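You operate a simulated robot arm through the tools that you are given. There is no shell and no other tool. Be economical: measure what you need, move in short steps, check, and stop when the job is done.

Carry out the task below with a simulated robot arm. There is one attempt and no reset: what you move stays moved.

TASK
Open the left table drawer, take the blue foam cover on the top of the glue table and put it away in the inside of the left table drawer and shut the drawer again. Stack the glued block marked "62" from the top of the laminating bench on top of the glued block that says "29". Put the thick grey pad on the low shelf of the clamp rack. Put the jar labelled "dark wax" from the top of the laminating bench on top of the square block and the jar that says "plugs" on the low shelf of the trestle table. Take the glue bottle from the ledge of the clamp rack and put it on the top of the laminating bench. Fetch the orange cloth and set it on top of the teal sanding pad. Put the 56 gauge block from the top of the press bench on top of the offcut there and the 72 gauge block on top of the wooden block there. Put the 10 mm dowel tin from the top of the press bench on the left lower shelf of the wall bench and the 8 mm dowel tin on the middle of the wall bench. The order is free. Set down upright: jar, glue bottle.

The check looks at the end state, three seconds after you hand in, the way a careful person would. Anything else that was tipped, shoved, dropped, spilled or broken makes it a failure. A push-on lid holds only when it is set on centred and level and pressed home; a screw cap is set on level and turned clockwise until tight. Flat cloth is picked up by pressing the open fingertips on it (5 to 10 N) and closing them slowly along it; thin cloth reads only 2 to 8 mm in the jaws.

THE ROBOT
A 7-joint arm with a two-finger parallel gripper on a trunk, on a base that drives. Base frame: it is fixed to the floor where the robot stands at the start and does not move with it; the origin is under the middle of the robot, x ahead of it, y to its left, z up. Lengths are in m, angles in degrees, forces in N, time in s.
With the tool pointing down near the work surface it reaches from about 0.3 to 0.72 m from the robot's upright axis, wherever it stands. Its first joint turns from -166.0 to 166.0 degrees. Places, roughly: black-lid jar, gold-lid jar, plug jar [-0.25, 2.25, 0.75]; blue foam cover (6x9x5 cm) [-6.3, 3.5, 0.9]; dowel tin [-3.75, 7, 0.75]; gauge block [-3.75, 6.75, 0.75]; glue bottle [0.5, 4, 1]; glued block [-0.75, 3, 0.75]; inside of the left table drawer [0.7, 0, 0.7]; left lower shelf of the wall bench [-1.3, 6.4, 0.4]; left table drawer [0.7, 0, 0.7]; low shelf of the clamp rack (22x162 cm) [0.68, 3.58, 0.36]; low shelf of the trestle table [1.1, -0.5, 0.3]; middle of the wall bench [-1.4, 6.4, 0.9]; offcut (12x5x3 cm) [-4.2, 6.7, 0.8]; orange cloth (6x9x4 cm) [-1.5, 6.4, 0.9]; square block (9x8x8 cm) [-0.5, 2.6, 0.8]; teal sanding pad (11x11x7 cm) [-4, 6.7, 0.8]; thick grey pad (9x6x3 cm) [-0.4, 2.5, 0.8]; top of the laminating bench [-0.7, 2.4, 0.8]; wooden block (11x5x5 cm) [-3.3, 7.1, 0.8]. Payload 3.43 kg.
The tool frame sits at the grasp point between the pads (the TCP): z along the fingers, y along the line on which they close. The tips reach 0.034 m beyond it. The gripper opens to 0.128 m. The fingers are 0.024 m wide and 0.012 m thick; the gripper's body (0.048 by 0.13 m) begins 0.096 m behind the TCP.
Orientation is that of the tool frame in the base frame, as a unit quaternion [x, y, z, w]. With the fingers straight down and closing along the base's y, the tool's x points along the base's -x, its y along +y and its z along -z.

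THE INTERFACE
- The arm moves only by the tool nudge_tool. Its argument "increments" is text: rows parted by semicolons, each of 7 numbers parted by spaces: the turn, a rotation vector about the tool's x, y, z in degrees, then the shift along the tool's x, y, z in cm, then the gripper command, from -1 (shut) to 1 (fully open), values between in proportion. In form: ax ay az tx ty tz jaw; .... A call has 1 to 12 rows; each row shifts and turns the commanded pose from where the row before left it, along the tool's axes as they then stand. Rows are played at 5 a second. More than 0.05 m and 8.6 degrees between two rows, or a gripper value outside its range, and nothing of the call is played. Where a pose cannot be reached the arm comes as near as it can. A force on the tool above 40 N (or 10 N above the force at the start of the call, whichever is more), or a blocked arm, ends the call early, and 0.2 s more pass. Each finger travels about 0.108 m/s and halts on what it meets, pressing with about 27 N; the grip force reading is that of the motor and also rises with nothing between the fingers. The clock runs only during rows and for 0.2 s after the last one: add rows that do not move to give the fingers time. It gives the time, the measured TCP pose, the force on the tool (base axes), the opening and the grip force at its end, in the units of the frame above (readings bear some noise), with the torque about the TCP (base axes, N m) and any sound that the robot's microphone picked up.
- Cameras (640 x 400 px; columns grow to the right, rows downward): "scene" is now at [-0.0146, 0.1105, 1.4283]; the picture's right is [-0.38, -0.92, 0.00], its down [-0.66, 0.27, -0.70] and it looks along [0.64, -0.27, -0.72] (base axes); focal length 264 px, centre (320, 200). "wrist" rides on the gripper at [0.076, -0.011, -0.16] in the tool frame; the picture's right is [0.15, 0.99, 0.00], its down [-0.88, 0.13, -0.46] and it looks along [-0.45, 0.07, 0.89] (tool axes); focal length 234 px, centre (320, 200).
- camera(camera): a new picture of that camera. It takes no simulated time.
- move_column(by): slides the trunk up (or, below 0, down) by that many m; the arm and the scene camera ride with it, the base frame stays. It gives what a move gives, with no picture.
- drive_base(legs): drives the robot by 1 to 6 legs, each [ahead, left, turn to the left] in m, m and degrees, along the robot's own axes; the way and the turn of a leg run together, so that a leg with both is an arc; at most 1.5 m and 180 degrees a leg. The arm and the cameras ride along, it lands a little off, and it stops where it bumps. It gives what a move gives.
- aim_head(pan, tilt): turns the head with the scene camera to pan (to the left, within 86 degrees either way) and tilt (down, from -29 to 69), counted from straight ahead of the robot. It gives what a move gives.
- probe_pixels(camera, pixels): for up to 12 pixels [column, row] of the newest picture of that camera ("zoom" is the newest enlarged one), the place [x, y, z] in the base frame of the surface seen there, good to about 0.002 m. It takes no simulated time.
- zoom(camera, box): a new picture of the part [left, top, right, bottom] of that camera's present view, enlarged. It takes no simulated time.
- hand_in(): hands the job in; it is judged then, once.

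Go step by step. Measure first, check grasps and placings, and put right what went wrong. The budget is 378 turns and 334 pictures, counting those below and the enlarged ones. Unless the task says otherwise, let go and move clear before handing in, and close with one line.

The tools are called after "Emit:" as name(argument=value, ...) on one line, values as JSON. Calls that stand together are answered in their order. nudge_tool: Moves the arm, as the interface text tells. Its arguments: {"type":"object","properties":{"increments":{"type":"string"}},"required":["increments"]} The other tools are called the same way: move_column (by) slides the trunk up or down; drive_base (legs) drives the base; aim_head (pan, tilt) turns the head that bears the scene camera; camera (camera) takes a picture; probe_pixels (camera, pixels) gives the place of the surface under pixels of a picture; zoom (camera, box) takes an enlarged picture of a part of a camera's view; hand_in () hands the job in.

At the start:

```text
time: 0.0
ee_pos: [0.4781, -0.2236, 0.9306]
orientation: [-0.001, 1.0, 0.001, 0.0]
wrist_force: [-0.4, 0.3, -0.6]
ft_torque: [0.0, 0.04, -0.02]
opening: 0.1283
finger_force: 0.1
trunk travel left (down, up): [-0.15, 0.174]
robot x, y, heading: [-0.003, 0.0024, -0.2]
head pan, tilt: [-22.5, 45.9]
```

scene: 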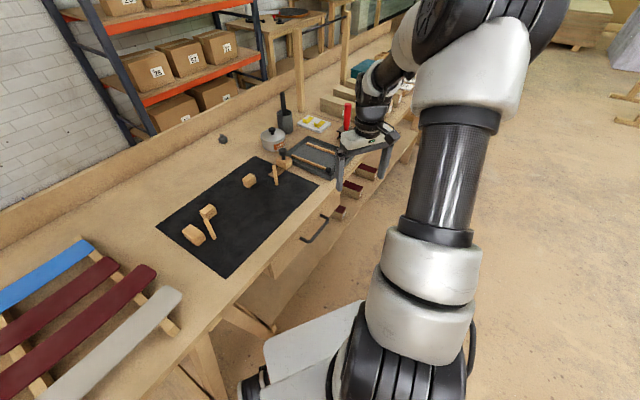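
wrist: 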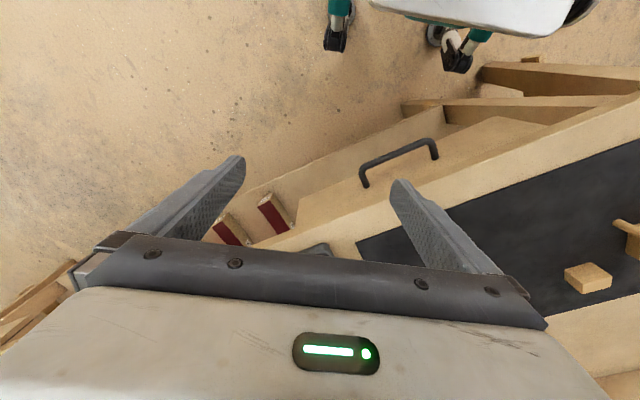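

The first pictures show the trestle table ahead with a drawer handle near (322,230). I will look around to measure it and the surroundings.

Emit:
aim_head(pan=0, tilt=45)

Emit:
camera(camera="scene")

Emit:
aim_head(pan=80, tilt=20)

Emit:
camera(camera="scene")

```text
time: 0.9
ee_pos: [0.4769, -0.2248, 0.9305]
orientation: [0.001, 1.0, 0.0, 0.0]
wrist_force: [0.0, -0.3, -0.3]
ft_torque: [-0.03, -0.05, 0.03]
opening: 0.1281
finger_force: 0.1
trunk travel left (down, up): [-0.15, 0.174]
robot x, y, heading: [-0.0023, -0.0, 0.2]
head pan, tilt: [0.0, 45.0]
```

```text
331 pictures are left
```

scene: 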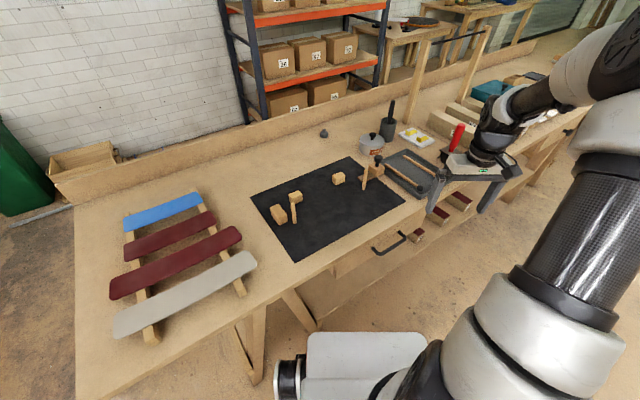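

```text
time: 2.4
ee_pos: [0.478, -0.2245, 0.9323]
orientation: [-0.001, 1.0, 0.0, 0.0]
wrist_force: [-0.2, -0.9, 0.6]
ft_torque: [0.01, -0.01, -0.01]
opening: 0.1279
finger_force: 0.0
trunk travel left (down, up): [-0.15, 0.174]
robot x, y, heading: [0.0027, 0.0005, 0.2]
head pan, tilt: [80.0, 20.0]
```

```text
330 pictures are left
```

scene: 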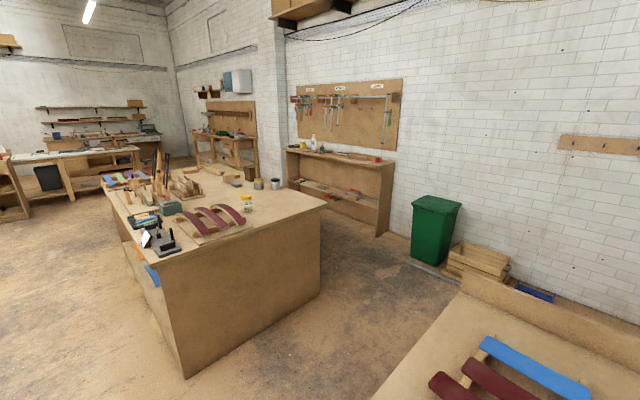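

The laminating bench stands left of the robot (edges around (190,378), (320,205)), and the clamp rack lies behind it. I'll probe the layout for driving.

Emit:
probe_pixels(camera="scene", pixels=[[188, 375], [318, 290], [322, 206], [165, 258], [105, 183], [378, 235], [390, 165], [290, 152], [412, 255], [385, 390], [250, 180], [40, 192]])

Emit:
zoom(camera="scene", box=[100, 130, 330, 274])

Emit:
zoom(camera="scene", box=[0, 80, 260, 240])

Emit:
zoom(camera="scene", box=[270, 70, 430, 240])

```text
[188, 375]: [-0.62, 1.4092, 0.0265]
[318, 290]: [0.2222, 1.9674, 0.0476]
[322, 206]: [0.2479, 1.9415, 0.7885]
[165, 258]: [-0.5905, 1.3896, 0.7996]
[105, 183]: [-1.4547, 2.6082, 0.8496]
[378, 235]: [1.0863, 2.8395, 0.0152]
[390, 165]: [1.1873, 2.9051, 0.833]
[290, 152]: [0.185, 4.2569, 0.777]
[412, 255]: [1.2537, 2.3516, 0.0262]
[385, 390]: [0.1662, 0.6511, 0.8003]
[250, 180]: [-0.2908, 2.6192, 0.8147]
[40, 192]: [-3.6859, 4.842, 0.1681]
```

```text
2.78 times, centred on (215, 202) of scene
```

zoom: 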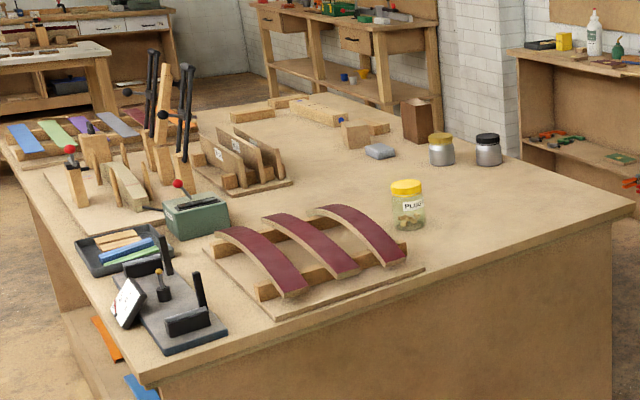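

```text
2.46 times, centred on (130, 160) of scene
```

zoom: 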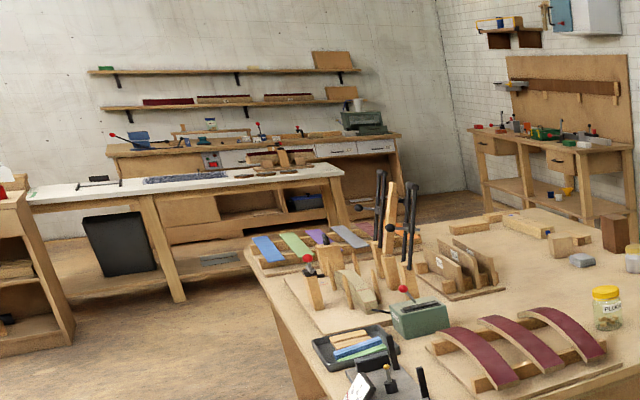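

```text
2.35 times, centred on (350, 155) of scene
```

zoom: 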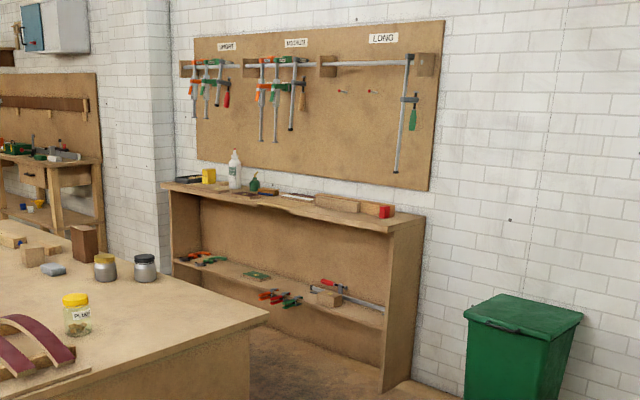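

Layout is clear: bench tilted about 33°, rack beyond. Starting with the drawer: look at the front of the trestle table.

Emit:
aim_head(pan=-15, tilt=50)

Emit:
camera(camera="scene")

Emit:
camera(camera="wrist")

```text
time: 4.1
ee_pos: [0.4763, -0.2233, 0.932]
orientation: [-0.001, 1.0, 0.0, 0.0]
wrist_force: [-0.3, -0.4, 0.2]
ft_torque: [0.01, 0.03, -0.04]
opening: 0.128
finger_force: 0.1
trunk travel left (down, up): [-0.15, 0.174]
robot x, y, heading: [-0.0037, -0.0004, -0.1]
head pan, tilt: [-15.0, 50.0]
```

```text
326 pictures are left
```

scene: 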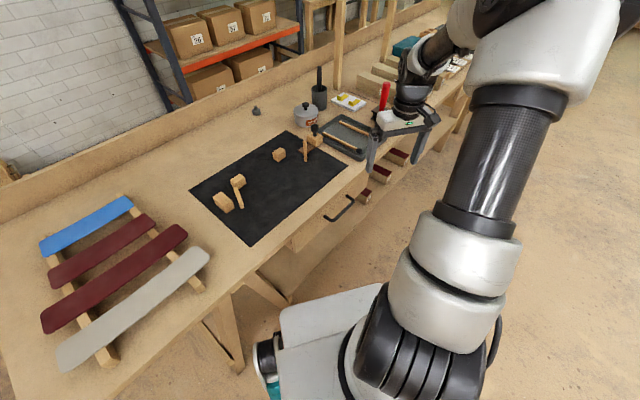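

```text
325 pictures are left
```

wrist: 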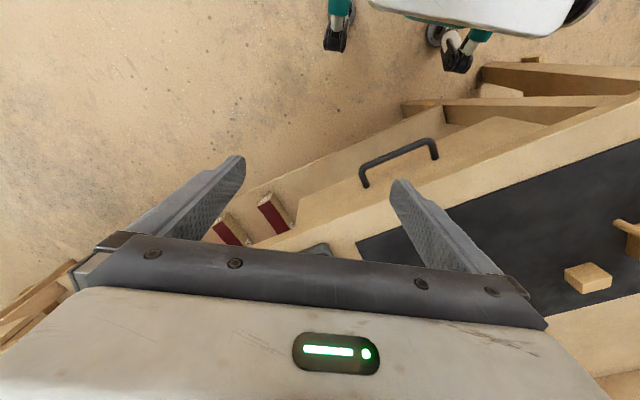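

Emit:
probe_pixels(camera="wrist", pixels=[[365, 164], [399, 150], [434, 141], [366, 184], [437, 157], [345, 215], [340, 185], [300, 208], [560, 125], [480, 68], [400, 190], [480, 130]])

Emit:
probe_pixels(camera="scene", pixels=[[328, 218], [341, 213], [352, 199], [320, 230], [365, 170], [200, 250], [100, 360], [300, 240], [380, 160], [300, 105], [240, 120]])

```text
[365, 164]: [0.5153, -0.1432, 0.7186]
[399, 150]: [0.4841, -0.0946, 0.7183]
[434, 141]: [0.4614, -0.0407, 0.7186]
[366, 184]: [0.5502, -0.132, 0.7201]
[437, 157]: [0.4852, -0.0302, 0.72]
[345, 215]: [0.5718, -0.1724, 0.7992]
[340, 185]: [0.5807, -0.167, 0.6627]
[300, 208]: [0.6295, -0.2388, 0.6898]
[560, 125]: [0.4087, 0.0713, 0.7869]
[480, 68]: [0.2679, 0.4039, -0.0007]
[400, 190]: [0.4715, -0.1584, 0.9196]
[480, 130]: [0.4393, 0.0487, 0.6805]
```

```text
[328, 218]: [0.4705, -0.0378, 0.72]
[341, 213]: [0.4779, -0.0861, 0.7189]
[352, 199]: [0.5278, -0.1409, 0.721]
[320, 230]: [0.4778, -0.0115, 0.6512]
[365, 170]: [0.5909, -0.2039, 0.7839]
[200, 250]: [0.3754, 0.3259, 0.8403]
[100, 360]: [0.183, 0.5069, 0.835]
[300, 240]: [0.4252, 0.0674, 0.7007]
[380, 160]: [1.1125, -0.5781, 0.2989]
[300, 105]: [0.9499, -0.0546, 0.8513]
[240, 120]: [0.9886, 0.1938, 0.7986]
```

Handle bar runs from (0.515,-0.143) to (0.461,-0.041) at z 0.72, table rotated ~30°. I'll back off along the drawer's normal to have pull room, and turn the tool 60° so it closes across the bar.

Emit:
drive_base(legs=[[-0.13, -0.075, 0]])

Emit:
nudge_tool(increments="0 0 7.5 0 0 0 -0.4; 0 0 7.5 0 0 0 -0.4; 0 0 7.5 0 0 0 -0.4; 0 0 7.5 0 0 0 -0.4; 0 0 7.5 0 0 0 -0.4; 0 0 7.5 0 0 0 -0.4; 0 0 7.5 0 0 0 -0.4; 0 0 7.5 0 0 0 -0.4; 0 0 0 0 0 0 -0.4")

```text
time: 5.5
ee_pos: [0.3471, -0.2994, 0.9312]
orientation: [0.0, 1.0, 0.0, 0.0]
wrist_force: [0.1, 0.0, 0.2]
ft_torque: [0.02, 0.01, -0.03]
opening: 0.1282
finger_force: 0.1
trunk travel left (down, up): [-0.15, 0.174]
robot x, y, heading: [-0.1312, -0.0759, 0.0]
head pan, tilt: [-15.0, 50.0]
```

```text
time: 7.5
ee_pos: [0.3464, -0.3, 0.9309]
orientation: [0.502, 0.865, 0.0, 0.0]
wrist_force: [-0.1, 0.6, 0.2]
ft_torque: [-0.01, 0.03, 0.02]
opening: 0.0386
finger_force: 0.0
trunk travel left (down, up): [-0.15, 0.174]
robot x, y, heading: [-0.1262, -0.0722, 0.1]
head pan, tilt: [-15.0, 50.0]
```

Turned as wanted. Moving above the bar.

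Emit:
nudge_tool(increments="0 0 0 2.2 4.4 0 -0.4; 0 0 0 2.2 4.5 0 -0.4; 0 0 0 2.2 4.5 2 -0.4; 0 0 0 2.2 4.5 2 -0.4; 0 0 0 2.2 4.5 2 -0.4; 0 0 0 0 0 1 -0.4")

Emit:
camera(camera="wrist")

Emit:
camera(camera="scene")

```text
refused: row 3 steps farther than a row can; nothing moved
```

```text
324 pictures are left
```

wrist: 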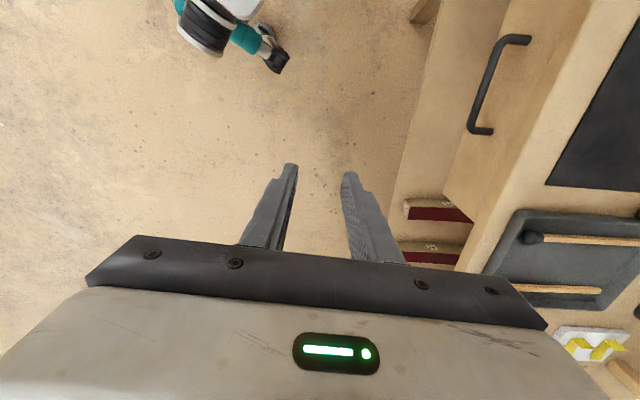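

```text
323 pictures are left
```

scene: 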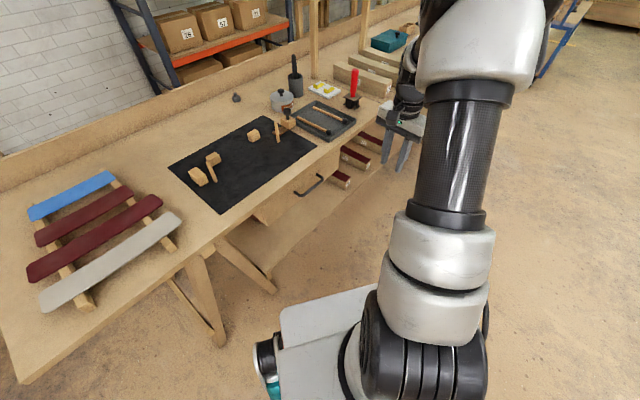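

The step length counted as combined; the bar is well seen at (480,130)-(515,40). Probing again for a better fit.

Emit:
probe_pixels(camera="wrist", pixels=[[478, 128], [486, 80], [500, 42], [488, 131], [524, 40], [545, 180], [600, 60], [515, 150], [560, 50]])

Emit:
nudge_tool(increments="0 0 0 2.2 4.4 0 -0.4; 0 0 0 2.2 4.4 0 -0.4; 0 0 0 2.2 4.4 0 -0.4; 0 0 0 2.2 4.4 0 -0.4; 0 0 0 2.2 4.4 0 -0.4; 0 0 0 0 0.5 4 -0.4; 0 0 0 0 0 4 -0.4")

Emit:
camera(camera="wrist")

```text
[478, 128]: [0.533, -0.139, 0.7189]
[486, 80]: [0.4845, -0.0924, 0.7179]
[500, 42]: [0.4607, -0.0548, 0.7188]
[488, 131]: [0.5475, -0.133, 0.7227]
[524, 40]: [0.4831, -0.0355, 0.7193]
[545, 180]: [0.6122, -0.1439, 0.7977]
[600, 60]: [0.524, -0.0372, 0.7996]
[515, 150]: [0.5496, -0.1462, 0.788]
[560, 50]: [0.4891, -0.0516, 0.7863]
```

```text
time: 9.1
ee_pos: [0.487, -0.091, 0.8506]
orientation: [0.5, 0.866, -0.001, 0.001]
wrist_force: [-1.2, -0.2, 0.0]
ft_torque: [-0.02, 0.0, -0.03]
opening: 0.0383
finger_force: 0.2
trunk travel left (down, up): [-0.15, 0.174]
robot x, y, heading: [-0.1319, -0.0742, 0.1]
head pan, tilt: [-15.0, 50.0]
```

```text
322 pictures are left
```

wrist: 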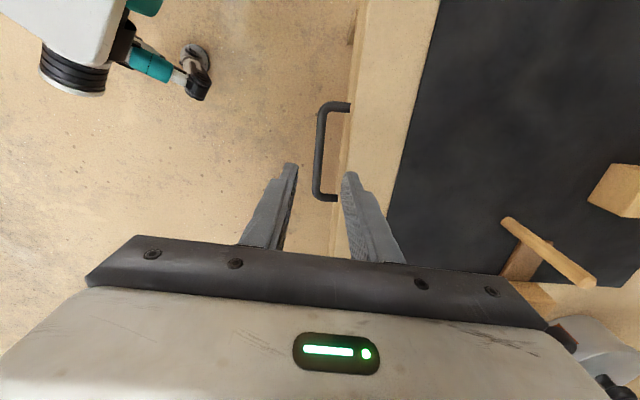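

Bar sits between the fingers (column 318). Descend 11.8 cm with a narrower gap, then look.

Emit:
nudge_tool(increments="0 0 0 0 0 4 -0.55; 0 0 0 0 0 4 -0.55; 0 0 0 0 0 3 -0.55; 0 0 0 0 0 0.8 -0.55; 0 0 0 0 0 0 -0.55")

Emit:
camera(camera="wrist")

```text
time: 9.5
ee_pos: [0.4892, -0.0888, 0.8341]
orientation: [0.499, 0.867, 0.004, 0.003]
wrist_force: [-2.5, 1.1, 9.3]
ft_torque: [0.18, -0.02, 0.06]
opening: 0.0272
finger_force: 0.1
trunk travel left (down, up): [-0.15, 0.174]
robot x, y, heading: [-0.1298, -0.0741, -0.1]
head pan, tilt: [-15.0, 50.0]
stopped in row 1: the force on the tool passed its limit at 60 N (the readings are from after the stop); the commanded pose is now the measured one
```

```text
321 pictures are left
```

wrist: 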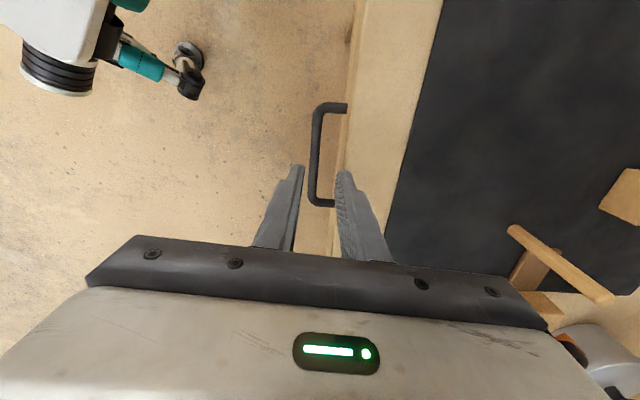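

The inner fingertip touched the overhanging tabletop edge (tip at z 0.80). Lift, shift 1.1 cm outward, then descend.

Emit:
nudge_tool(increments="0 0 0 0 0 -2 -0.57; 0 0 0 0 -1.1 0 -0.57; 0 0 0 0 0 0 -0.57")

Emit:
zoom(camera="wrist", box=[220, 80, 420, 270])

```text
time: 10.3
ee_pos: [0.4801, -0.0949, 0.8521]
orientation: [0.5, 0.866, 0.003, 0.003]
wrist_force: [0.3, 0.2, 0.7]
ft_torque: [-0.02, 0.01, 0.02]
opening: 0.0276
finger_force: 0.1
trunk travel left (down, up): [-0.15, 0.174]
robot x, y, heading: [-0.1299, -0.0744, -0.0]
head pan, tilt: [-15.0, 50.0]
```

```text
2.11 times, centred on (320, 175) of wrist
```

zoom: 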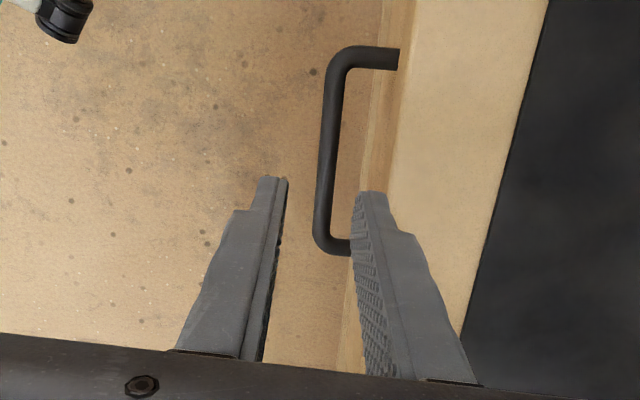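

Now the right finger's tip (390,195) is clear of the edge (405). Descend.

Emit:
nudge_tool(increments="0 0 0 0 0 3 -0.57; 0 0 0 0 0 3 -0.57; 0 0 0 0 0 3 -0.57; 0 0 0 0 0 3 -0.57; 0 0 0 0 0 0 -0.57")

Emit:
camera(camera="wrist")

```text
time: 11.0
ee_pos: [0.4857, -0.0912, 0.7899]
orientation: [0.499, 0.867, 0.01, 0.009]
wrist_force: [-7.1, 0.4, 17.6]
ft_torque: [0.35, -0.09, 0.17]
opening: 0.0242
finger_force: 0.1
trunk travel left (down, up): [-0.15, 0.174]
robot x, y, heading: [-0.1316, -0.0757, 0.0]
head pan, tilt: [-15.0, 50.0]
stopped in row 3: the force on the tool passed its limit at 59 N (the readings are from after the stop); the commanded pose is now the measured one
```

```text
319 pictures are left
```

wrist: 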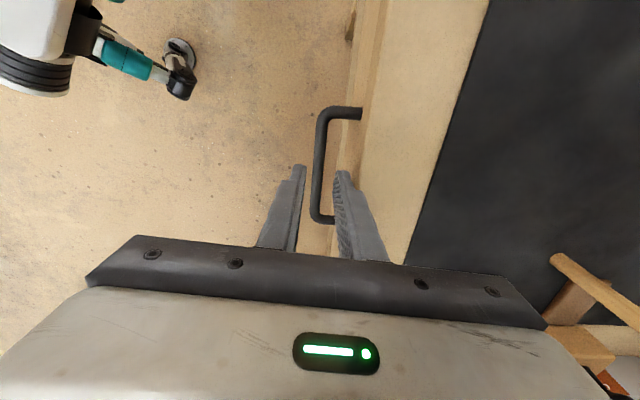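

The inner finger catches the drawer-front top near z 0.756. I'll lift a little and measure the front precisely.

Emit:
nudge_tool(increments="0 0 0 0 -1 -4 -0.57; 0 0 0 0 -3 -3 -0.57; 0 0 0 0 0 0 -0.57")

Emit:
zoom(camera="wrist", box=[280, 60, 480, 260])

```text
time: 11.8
ee_pos: [0.4498, -0.1135, 0.8552]
orientation: [0.5, 0.866, 0.007, 0.008]
wrist_force: [0.1, -0.5, 0.0]
ft_torque: [-0.03, 0.03, -0.02]
opening: 0.0274
finger_force: 0.2
trunk travel left (down, up): [-0.15, 0.174]
robot x, y, heading: [-0.1314, -0.0743, 0.1]
head pan, tilt: [-15.0, 50.0]
```

```text
2.00 times, centred on (380, 160) of wrist
```

zoom: 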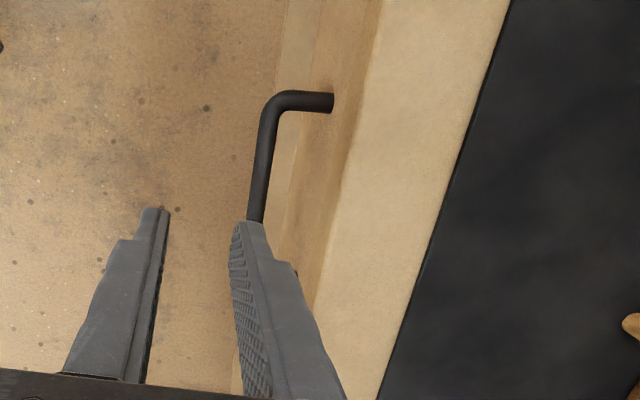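

Emit:
probe_pixels(camera="zoom", pixels=[[262, 180], [268, 140], [275, 110], [300, 200], [310, 150], [335, 120], [345, 160], [355, 120], [380, 60], [300, 250], [290, 160], [325, 102]])

```text
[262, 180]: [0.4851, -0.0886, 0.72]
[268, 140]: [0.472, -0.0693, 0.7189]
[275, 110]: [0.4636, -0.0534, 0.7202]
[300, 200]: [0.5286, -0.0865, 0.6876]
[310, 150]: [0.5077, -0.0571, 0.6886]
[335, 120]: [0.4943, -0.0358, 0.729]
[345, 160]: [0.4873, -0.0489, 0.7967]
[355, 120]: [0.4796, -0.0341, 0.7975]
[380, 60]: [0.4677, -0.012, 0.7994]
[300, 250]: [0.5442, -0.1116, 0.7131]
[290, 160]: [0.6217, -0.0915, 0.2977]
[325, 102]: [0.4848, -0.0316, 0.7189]
```

The fingers thicken upward, so straight down is blocked by the tabletop overhang. I'll back off and tilt the tool toward horizontal to take the bar from the front.

Emit:
nudge_tool(increments="0 0 0 0 -4 0 -0.4; 0 0 0 0 -4 0 -0.4; -8 0 0 0 0 0 -0.4; -8 0 0 0 0 0 -0.4; -8 0 0 0 0 0 -0.4; -8 0 0 0 0 0 -0.4; -8 0 0 0 0 0 -0.4; -8 0 0 0 0 0 -0.4; -8 0 0 0 0 0 -0.4; -8 0 0 0 0 0 -0.4; -8 0 0 0 0 0 -0.4; -8 0 0 0 0 0 -0.4")

Emit:
camera(camera="wrist")

Emit:
camera(camera="scene")

```text
time: 14.4
ee_pos: [0.3814, -0.1525, 0.8538]
orientation: [0.378, 0.659, 0.563, 0.327]
wrist_force: [-0.3, 0.1, 0.2]
ft_torque: [-0.03, -0.03, 0.01]
opening: 0.0381
finger_force: 0.1
trunk travel left (down, up): [-0.15, 0.174]
robot x, y, heading: [-0.1312, -0.0761, 0.0]
head pan, tilt: [-15.0, 50.0]
```

```text
317 pictures are left
```

wrist: 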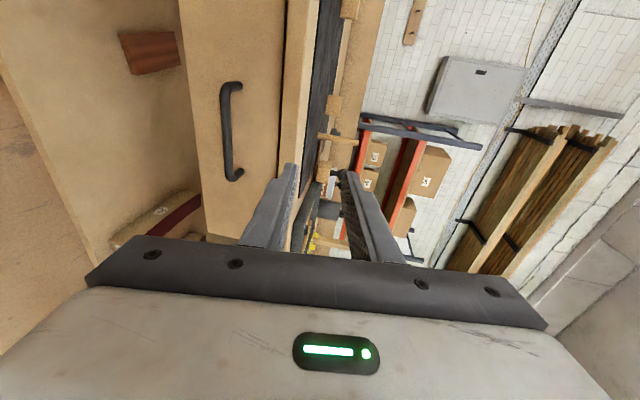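

```text
316 pictures are left
```

scene: 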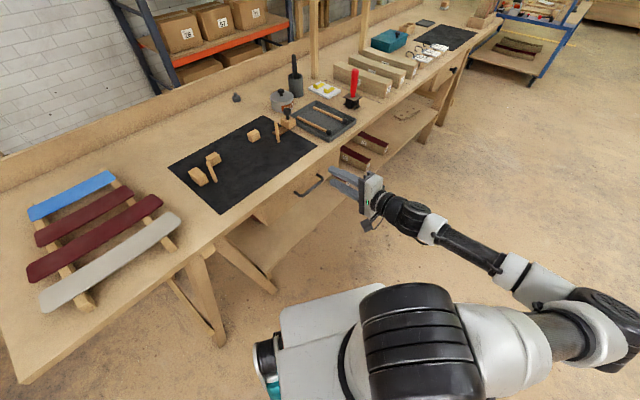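

The tool is now level facing the drawer, with the reach clear. Lower it 12 cm and approach the bar.

Emit:
nudge_tool(increments="0 0 0 0.2 -4 0 -0.3; 0 0 0 0 -4 0 -0.3; 0 0 0 0 -4 0 -0.3; 0 0 0 0 0 4 -0.3; 0 0 0 0 0 4 -0.3; 0 0 0 0 0 0 -0.3")

Emit:
camera(camera="wrist")

```text
time: 15.8
ee_pos: [0.433, -0.1222, 0.7239]
orientation: [0.378, 0.66, 0.562, 0.327]
wrist_force: [-1.0, -0.1, 0.4]
ft_torque: [-0.02, -0.04, 0.02]
opening: 0.0447
finger_force: 0.1
trunk travel left (down, up): [-0.15, 0.174]
robot x, y, heading: [-0.1293, -0.076, -0.2]
head pan, tilt: [-15.0, 50.0]
```

```text
315 pictures are left
```

wrist: 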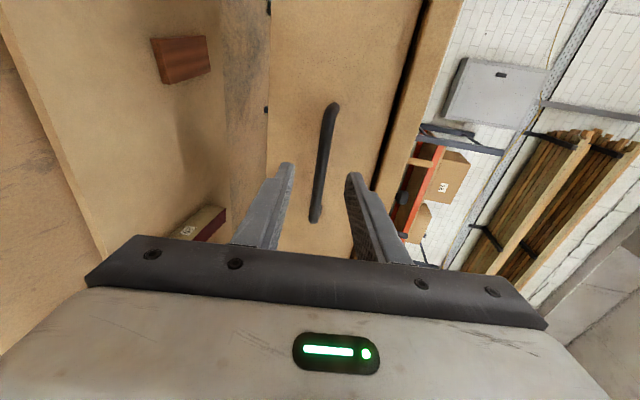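

The bar (column 320) is centred between the fingers. Advance 5 cm, then close.

Emit:
nudge_tool(increments="0 0 0 0 0 3 -0.3; 0 0 0 0 0 2.3 -0.3; 0 0 0 0 0 0 -1; 0 0 0 0 0 0 -1; 0 0 0 0 0 0 -1")

Emit:
camera(camera="wrist")

```text
time: 17.0
ee_pos: [0.4772, -0.0967, 0.7163]
orientation: [0.378, 0.658, 0.563, 0.326]
wrist_force: [-0.3, 0.1, 4.0]
ft_torque: [-0.37, -0.3, 0.09]
opening: 0.0116
finger_force: 44.6
trunk travel left (down, up): [-0.15, 0.174]
robot x, y, heading: [-0.1312, -0.0752, 0.1]
head pan, tilt: [-15.0, 50.0]
```

```text
314 pictures are left
```

wrist: 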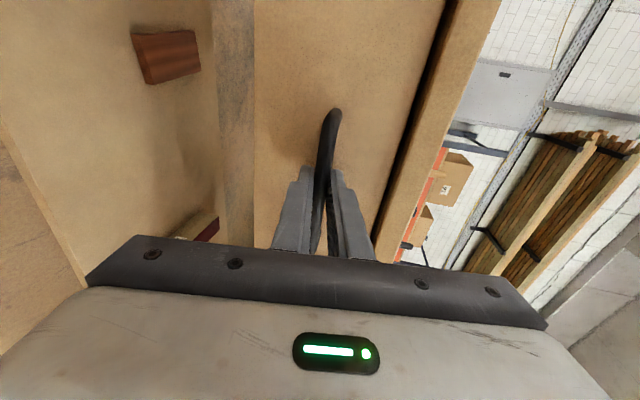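

Gripped the bar (opening 11.6 mm). Pull by driving back 0.2 m along the normal.

Emit:
drive_base(legs=[[-0.0866, -0.05, 0], [-0.0866, -0.05, 0]])

Emit:
camera(camera="scene")

```text
time: 18.7
ee_pos: [0.3587, -0.1749, 0.716]
orientation: [0.38, 0.657, 0.56, 0.331]
wrist_force: [-0.1, 0.9, -1.9]
ft_torque: [-0.1, -0.1, -0.1]
opening: 0.0118
finger_force: 44.7
trunk travel left (down, up): [-0.15, 0.174]
robot x, y, heading: [-0.2545, -0.1479, 0.1]
head pan, tilt: [-15.0, 50.0]
stopped in leg 2: the force on the tool passed its limit at 41 N (the readings are from after the stop); the commanded pose is now the measured one
```

```text
313 pictures are left
```

scene: 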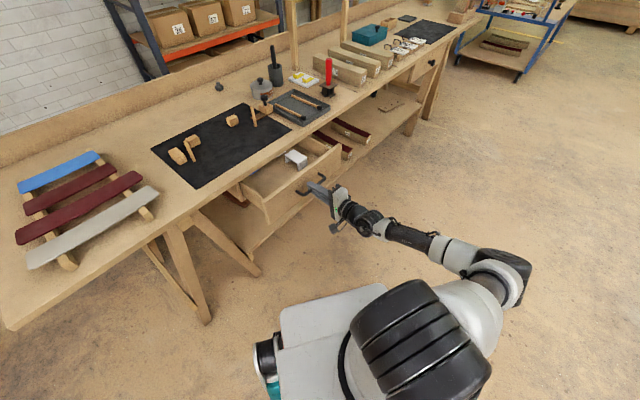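

Drawer is open ~14 cm and holds something light at (295,158). Zoom to see the room inside.

Emit:
zoom(camera="scene", box=[200, 100, 400, 250])

Emit:
probe_pixels(camera="scene", pixels=[[245, 185], [265, 205], [340, 155], [270, 180], [320, 155], [295, 157], [320, 140], [250, 170], [287, 160], [305, 162]])

```text
2.67 times, centred on (300, 175) of scene
```

zoom: 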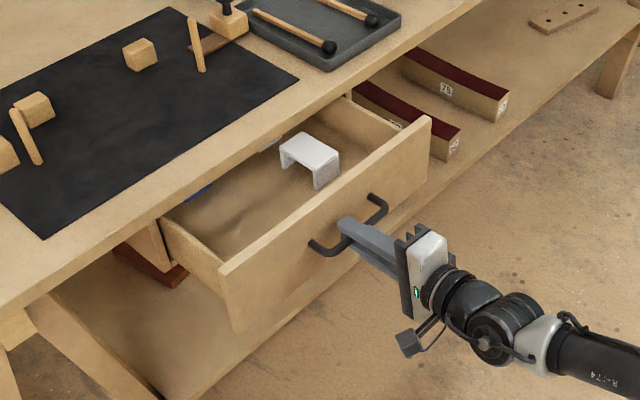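

```text
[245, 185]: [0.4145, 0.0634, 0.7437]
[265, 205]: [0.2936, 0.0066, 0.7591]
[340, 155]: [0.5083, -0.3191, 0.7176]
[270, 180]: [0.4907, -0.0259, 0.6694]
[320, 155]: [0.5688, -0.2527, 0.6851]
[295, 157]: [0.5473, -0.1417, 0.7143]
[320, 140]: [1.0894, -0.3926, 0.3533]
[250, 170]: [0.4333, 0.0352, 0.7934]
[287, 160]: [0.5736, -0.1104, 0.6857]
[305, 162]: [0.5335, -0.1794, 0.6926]
```

The drawer is open with a free left half. Release the bar, back off, and tuck the tool.

Emit:
nudge_tool(increments="0 0 0 0 0 0 -0.3; 0 0 0 0 0 0 -0.3; 0 0 0 0 0 -3 -0.3; 0 0 0 0 0 -4 -0.3; 0 0 0 0 4 0 0; 0 0 0 0 4 0 0; 0 0 0 0 4 0 0; 0 0 0 0 4 0 0; 0 0 0 0 4 0 0")

Emit:
zoom(camera="scene", box=[200, 100, 400, 250])

```text
time: 20.7
ee_pos: [0.3229, -0.19, 0.9256]
orientation: [0.38, 0.658, 0.56, 0.332]
wrist_force: [-0.1, -0.3, 0.6]
ft_torque: [-0.01, -0.05, 0.01]
opening: 0.064
finger_force: 0.1
trunk travel left (down, up): [-0.15, 0.174]
robot x, y, heading: [-0.2605, -0.1474, -0.0]
head pan, tilt: [-15.0, 50.0]
```

```text
2.67 times, centred on (300, 175) of scene
```

zoom: 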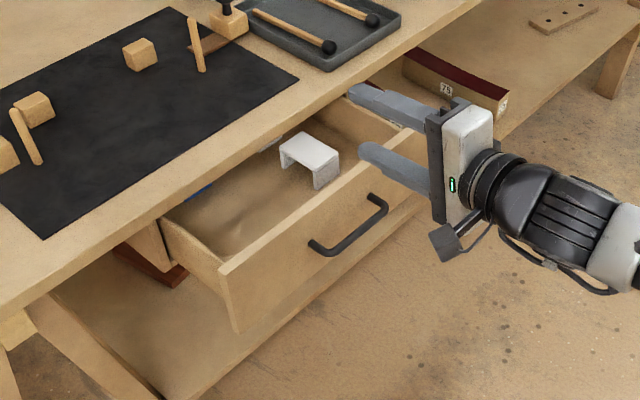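

Drawer free. Tilt the tool back to vertical before driving.

Emit:
nudge_tool(increments="8 0 0 0 0 -2 0; 8 0 0 0 0 -2 0; 8 0 0 0 0 0 0; 8 0 0 0 0 0 0; 8 0 0 0 0 0 0; 8 0 0 0 0 0 0; 8 0 0 0 0 0 0; 8 0 0 0 0 0 0; 8 0 0 0 0 0 0; 8 0 0 0 0 0 0; 0 0 0 0 0 0 0")

Emit:
aim_head(pan=70, tilt=25)

Emit:
camera(camera="scene")

```text
time: 23.1
ee_pos: [0.2893, -0.2105, 0.9344]
orientation: [0.505, 0.863, 0.005, 0.009]
wrist_force: [-0.9, -1.1, -0.2]
ft_torque: [-0.03, -0.01, -0.03]
opening: 0.0642
finger_force: 0.1
trunk travel left (down, up): [-0.15, 0.174]
robot x, y, heading: [-0.2554, -0.1474, -0.1]
head pan, tilt: [-15.0, 50.0]
```

```text
time: 24.7
ee_pos: [0.2894, -0.2109, 0.9351]
orientation: [0.504, 0.864, 0.006, 0.01]
wrist_force: [0.3, 0.0, 0.9]
ft_torque: [-0.04, 0.0, -0.01]
opening: 0.0641
finger_force: 0.1
trunk travel left (down, up): [-0.15, 0.174]
robot x, y, heading: [-0.254, -0.1477, 0.2]
head pan, tilt: [70.0, 25.0]
```

```text
310 pictures are left
```

scene: 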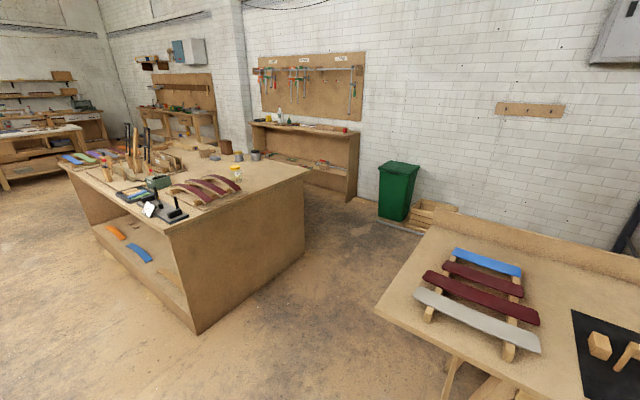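

I'll zoom on the laminating bench for object positions before choosing a stand.

Emit:
zoom(camera="scene", box=[100, 130, 310, 261])

Emit:
probe_pixels(camera="scene", pixels=[[236, 175], [238, 156], [255, 156], [226, 146], [214, 157], [205, 152], [310, 170], [347, 195], [250, 123], [303, 235], [355, 130]])

```text
3.05 times, centred on (205, 196) of scene
```

zoom: 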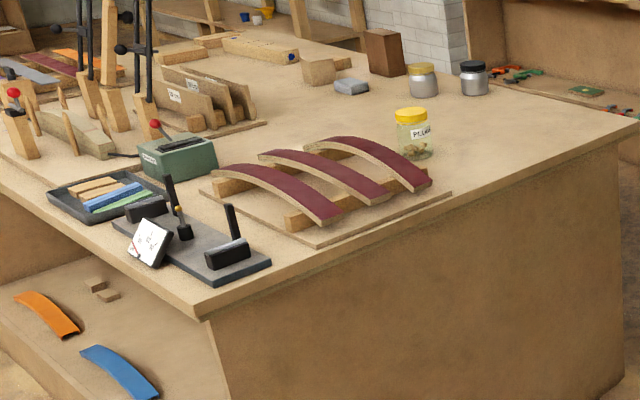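

```text
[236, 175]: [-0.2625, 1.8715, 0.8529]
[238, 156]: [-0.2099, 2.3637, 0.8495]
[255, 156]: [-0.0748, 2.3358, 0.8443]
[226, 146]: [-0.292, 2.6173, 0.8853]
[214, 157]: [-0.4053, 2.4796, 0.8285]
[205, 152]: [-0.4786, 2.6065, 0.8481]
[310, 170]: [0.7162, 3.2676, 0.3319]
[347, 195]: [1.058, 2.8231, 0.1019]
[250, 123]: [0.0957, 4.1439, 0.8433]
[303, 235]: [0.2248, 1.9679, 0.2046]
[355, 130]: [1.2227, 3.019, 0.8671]
```

Objects located: gold-lid jar (-0.21,2.36), black-lid (-0.07,2.34), plug jar (-0.26,1.87). Check the passage between table and bench for driving.

Emit:
probe_pixels(camera="scene", pixels=[[377, 312], [436, 222], [450, 395], [380, 222], [198, 334], [305, 250], [340, 280], [410, 220], [420, 230], [60, 165]])

```text
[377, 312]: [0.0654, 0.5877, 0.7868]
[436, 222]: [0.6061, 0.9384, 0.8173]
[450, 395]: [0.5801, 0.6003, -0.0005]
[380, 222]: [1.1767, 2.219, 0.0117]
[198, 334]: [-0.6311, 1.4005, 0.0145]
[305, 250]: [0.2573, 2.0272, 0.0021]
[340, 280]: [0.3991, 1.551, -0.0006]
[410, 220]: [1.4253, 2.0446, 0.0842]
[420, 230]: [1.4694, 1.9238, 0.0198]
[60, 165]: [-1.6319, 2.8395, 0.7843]
```

Corridor about 1.06 m between table end and bench. Raise the trunk, then drive left, turn to 122.5°, and sidestep along the bench's near end.

Emit:
move_column(by=0.15)

Emit:
drive_base(legs=[[-0.245, 0.997, 0], [0, 0, 122.5], [0, -0.8, 0], [0, -0.8, 0]])

Emit:
aim_head(pan=0, tilt=40)

Emit:
camera(camera="scene")

```text
time: 26.5
ee_pos: [0.289, -0.2109, 1.083]
orientation: [0.504, 0.863, 0.007, 0.01]
wrist_force: [0.3, 0.1, -0.7]
ft_torque: [0.02, 0.03, 0.03]
opening: 0.064
finger_force: 0.0
trunk travel left (down, up): [-0.3, 0.024]
robot x, y, heading: [-0.255, -0.1461, 0.1]
head pan, tilt: [70.0, 25.0]
```

```text
time: 56.9
ee_pos: [0.6063, 2.1928, 1.0841]
orientation: [-0.514, 0.858, 0.012, 0.0]
wrist_force: [0.5, -0.2, 0.0]
ft_torque: [-0.02, 0.01, 0.03]
opening: 0.064
finger_force: 0.0
trunk travel left (down, up): [-0.3, 0.024]
robot x, y, heading: [0.844, 1.7017, 122.5]
head pan, tilt: [70.0, 25.0]
```

```text
time: 58.3
ee_pos: [0.6048, 2.1925, 1.0839]
orientation: [-0.513, 0.858, 0.012, 0.0]
wrist_force: [-0.5, 0.3, 0.0]
ft_torque: [0.01, -0.02, 0.0]
opening: 0.0638
finger_force: 0.1
trunk travel left (down, up): [-0.3, 0.024]
robot x, y, heading: [0.8411, 1.6992, 122.7]
head pan, tilt: [0.0, 40.0]
```

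```text
308 pictures are left
```

scene: 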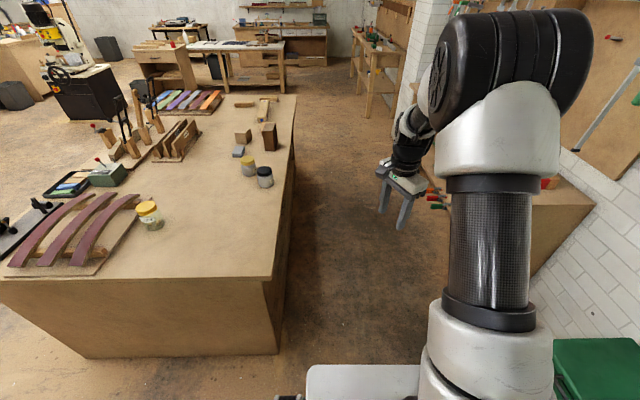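

Clear aisle ahead. Drive 1.25 m forward and look left onto the bench.

Emit:
drive_base(legs=[[1.25, 0, 0]])

Emit:
aim_head(pan=60, tilt=45)

Emit:
camera(camera="scene")

Emit:
aim_head(pan=-60, tilt=45)

Emit:
camera(camera="scene")

```text
time: 64.6
ee_pos: [-0.0629, 3.2494, 1.0844]
orientation: [-0.513, 0.858, 0.012, -0.001]
wrist_force: [-0.1, 0.6, 0.3]
ft_torque: [0.01, 0.01, 0.02]
opening: 0.0643
finger_force: 0.2
trunk travel left (down, up): [-0.3, 0.024]
robot x, y, heading: [0.1747, 2.7565, 122.3]
head pan, tilt: [0.0, 40.0]
```

```text
time: 65.9
ee_pos: [-0.0627, 3.2485, 1.0842]
orientation: [-0.513, 0.859, 0.012, -0.001]
wrist_force: [-0.1, 0.0, -0.3]
ft_torque: [0.02, -0.01, 0.04]
opening: 0.0641
finger_force: 0.0
trunk travel left (down, up): [-0.3, 0.024]
robot x, y, heading: [0.1721, 2.7591, 122.3]
head pan, tilt: [60.0, 45.0]
```

```text
307 pictures are left
```

scene: 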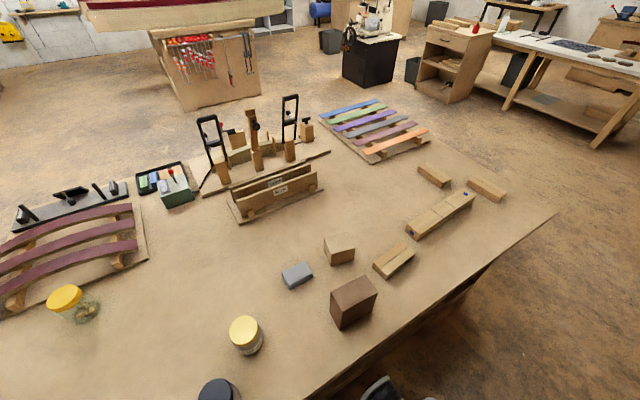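

```text
time: 67.9
ee_pos: [-0.0618, 3.2488, 1.0848]
orientation: [-0.513, 0.858, 0.012, -0.001]
wrist_force: [-0.2, -0.4, 0.0]
ft_torque: [-0.03, 0.02, -0.02]
opening: 0.064
finger_force: 0.0
trunk travel left (down, up): [-0.3, 0.024]
robot x, y, heading: [0.1735, 2.7602, 122.3]
head pan, tilt: [-60.0, 45.0]
```

```text
306 pictures are left
```

scene: 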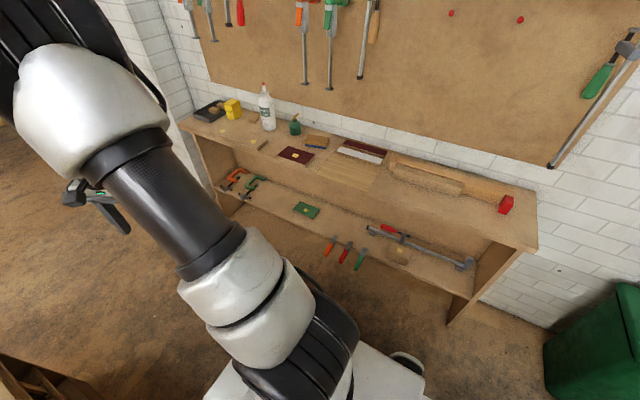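

Rack: bottle at (266,105), low shelf partly occupied. Now the bench labels.

Emit:
probe_pixels(camera="scene", pixels=[[266, 95], [267, 127], [305, 210], [330, 225], [280, 200], [260, 190], [350, 225], [335, 212], [300, 175], [480, 190], [440, 245], [245, 130]])

Emit:
aim_head(pan=60, tilt=45)

Emit:
zoom(camera="scene", box=[370, 150, 530, 290])

Emit:
zoom(camera="scene", box=[190, 220, 390, 400])

```text
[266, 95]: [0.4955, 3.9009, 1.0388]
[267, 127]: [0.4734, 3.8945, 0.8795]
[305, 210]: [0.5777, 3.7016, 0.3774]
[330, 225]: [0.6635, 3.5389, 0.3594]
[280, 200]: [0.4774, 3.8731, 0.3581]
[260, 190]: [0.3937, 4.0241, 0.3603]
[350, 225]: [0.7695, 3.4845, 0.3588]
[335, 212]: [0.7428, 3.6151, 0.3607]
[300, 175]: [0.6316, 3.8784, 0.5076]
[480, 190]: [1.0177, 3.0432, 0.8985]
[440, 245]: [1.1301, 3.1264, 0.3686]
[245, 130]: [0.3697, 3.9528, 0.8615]
```

```text
time: 69.9
ee_pos: [-0.0627, 3.2485, 1.0847]
orientation: [-0.513, 0.858, 0.011, -0.001]
wrist_force: [0.3, 0.3, -0.7]
ft_torque: [-0.01, 0.03, 0.0]
opening: 0.0641
finger_force: 0.0
trunk travel left (down, up): [-0.3, 0.024]
robot x, y, heading: [0.1732, 2.7588, 122.4]
head pan, tilt: [60.0, 45.0]
```

```text
2.86 times, centred on (450, 220) of scene
```

zoom: 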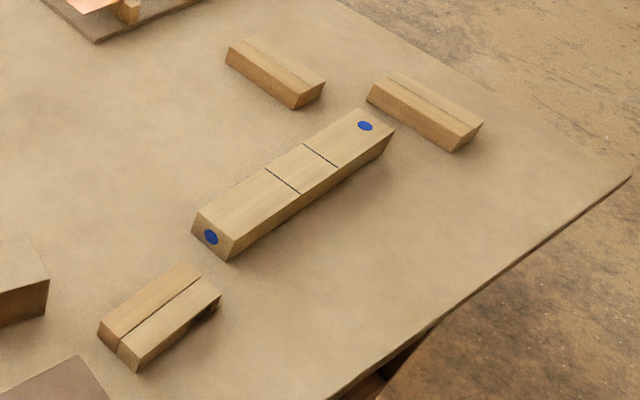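

```text
2.22 times, centred on (290, 310) of scene
```

zoom: 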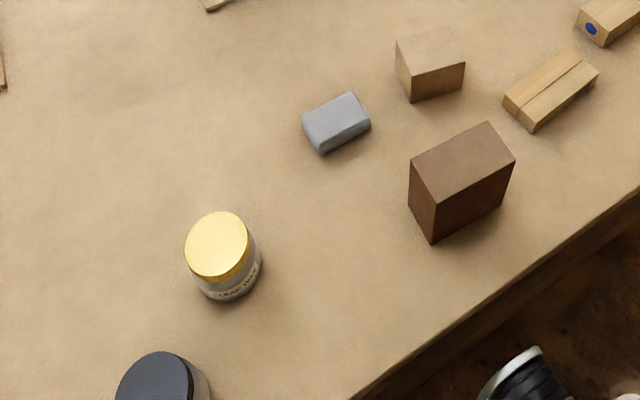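

Gold lid reads "CLEAR WAX"; I'll check the black one, and find the block positions (labels not visible from here).

Emit:
probe_pixels(camera="zoom", pixels=[[410, 50], [455, 60], [430, 30], [340, 110], [545, 85], [575, 62], [525, 100], [220, 235], [440, 65], [460, 170], [330, 105]])

Emit:
aim_head(pan=85, tilt=55)

Emit:
zoom(camera="scene", box=[200, 120, 480, 300])

```text
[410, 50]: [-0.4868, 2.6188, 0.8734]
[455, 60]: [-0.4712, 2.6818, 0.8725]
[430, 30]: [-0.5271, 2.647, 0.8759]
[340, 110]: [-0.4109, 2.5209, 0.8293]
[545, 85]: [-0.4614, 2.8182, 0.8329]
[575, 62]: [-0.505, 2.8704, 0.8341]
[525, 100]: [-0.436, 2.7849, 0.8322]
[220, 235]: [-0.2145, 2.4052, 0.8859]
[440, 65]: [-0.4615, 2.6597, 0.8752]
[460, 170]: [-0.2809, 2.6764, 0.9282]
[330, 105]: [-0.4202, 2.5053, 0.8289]
```

```text
time: 70.8
ee_pos: [-0.062, 3.2488, 1.0842]
orientation: [-0.512, 0.859, 0.011, -0.001]
wrist_force: [0.0, 0.0, -0.1]
ft_torque: [-0.06, 0.02, -0.01]
opening: 0.0638
finger_force: 0.1
trunk travel left (down, up): [-0.3, 0.024]
robot x, y, heading: [0.173, 2.7555, 122.3]
head pan, tilt: [85.0, 55.0]
```

```text
2.22 times, centred on (340, 210) of scene
```

zoom: 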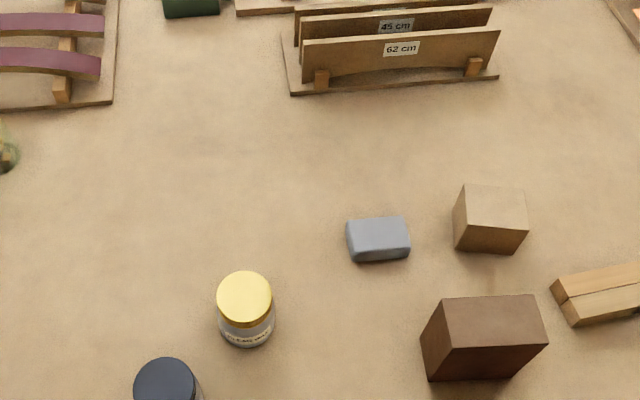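

Need the black jar's label; tilt down more.

Emit:
aim_head(pan=86, tilt=69)

Emit:
zoom(camera="scene", box=[180, 120, 380, 300])

```text
time: 71.5
ee_pos: [-0.0631, 3.249, 1.085]
orientation: [-0.513, 0.858, 0.011, -0.001]
wrist_force: [-0.6, -0.4, -0.1]
ft_torque: [-0.01, -0.03, 0.02]
opening: 0.0639
finger_force: 0.1
trunk travel left (down, up): [-0.3, 0.024]
robot x, y, heading: [0.1736, 2.7545, 122.2]
head pan, tilt: [85.9, 68.8]
```

```text
2.22 times, centred on (280, 210) of scene
```

zoom: 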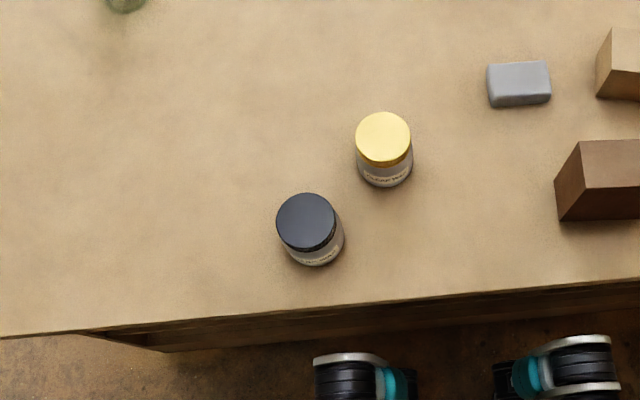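

Emit:
zoom(camera="scene", box=[255, 160, 325, 205])

Emit:
zoom(camera="scene", box=[255, 205, 310, 245])

Emit:
probe_pixels(camera="zoom", pixels=[[240, 40], [320, 100], [260, 150]])

```text
8.89 times, centred on (290, 182) of scene
```

zoom: 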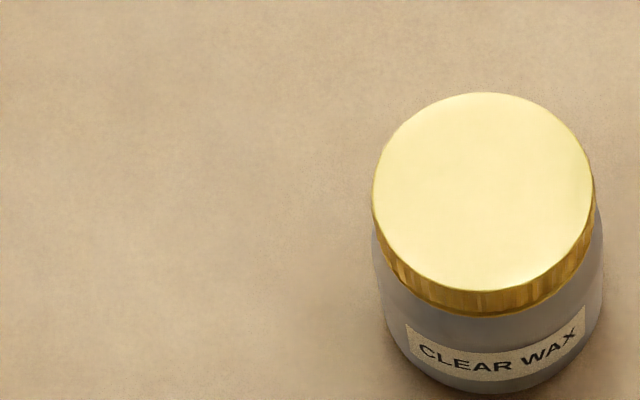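

```text
10.00 times, centred on (282, 225) of scene
```

zoom: 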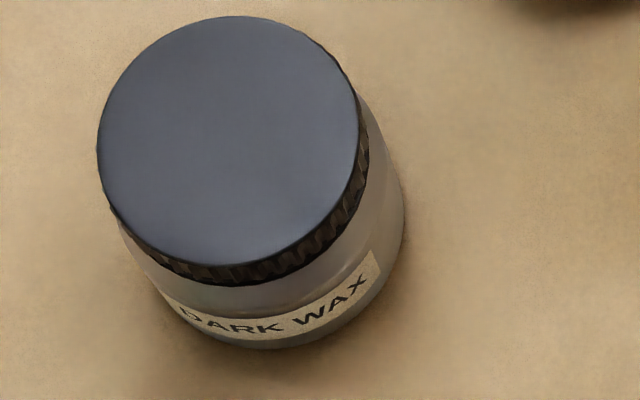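

```text
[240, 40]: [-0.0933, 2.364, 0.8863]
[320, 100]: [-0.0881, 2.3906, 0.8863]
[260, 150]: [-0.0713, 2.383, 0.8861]
```

Black lid = DARK WAX (top z 0.886). I'll step back from the bench, turn to face it, and come close again so the work lies ahead of the arm.

Emit:
drive_base(legs=[[0, -0.15, 0], [0, 0, 90], [0.12, 0, 0]])

Emit:
aim_head(pan=0, tilt=50)

Emit:
camera(camera="scene")

```text
time: 78.4
ee_pos: [-0.2948, 2.5402, 1.0847]
orientation: [0.969, -0.248, -0.008, 0.009]
wrist_force: [0.3, -0.1, 0.3]
ft_torque: [0.03, 0.01, -0.01]
opening: 0.0639
finger_force: 0.0
trunk travel left (down, up): [-0.3, 0.024]
robot x, y, heading: [0.202, 2.7703, -148.1]
head pan, tilt: [85.9, 68.8]
```

```text
time: 80.0
ee_pos: [-0.295, 2.5413, 1.0843]
orientation: [0.969, -0.247, -0.008, 0.009]
wrist_force: [0.2, 0.5, 0.0]
ft_torque: [-0.03, -0.01, 0.0]
opening: 0.0639
finger_force: 0.1
trunk travel left (down, up): [-0.3, 0.024]
robot x, y, heading: [0.1992, 2.7747, -148.0]
head pan, tilt: [0.0, 50.0]
```

```text
299 pictures are left
```

scene: 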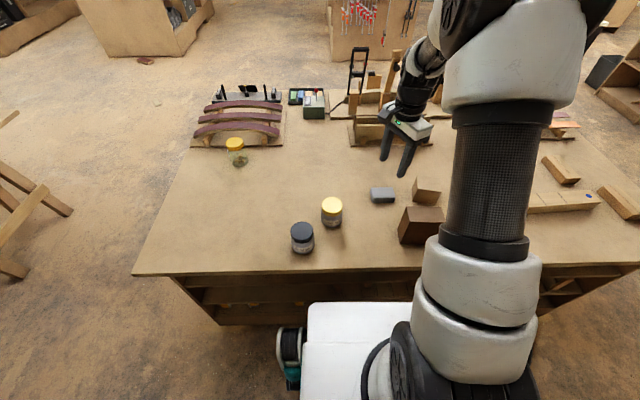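

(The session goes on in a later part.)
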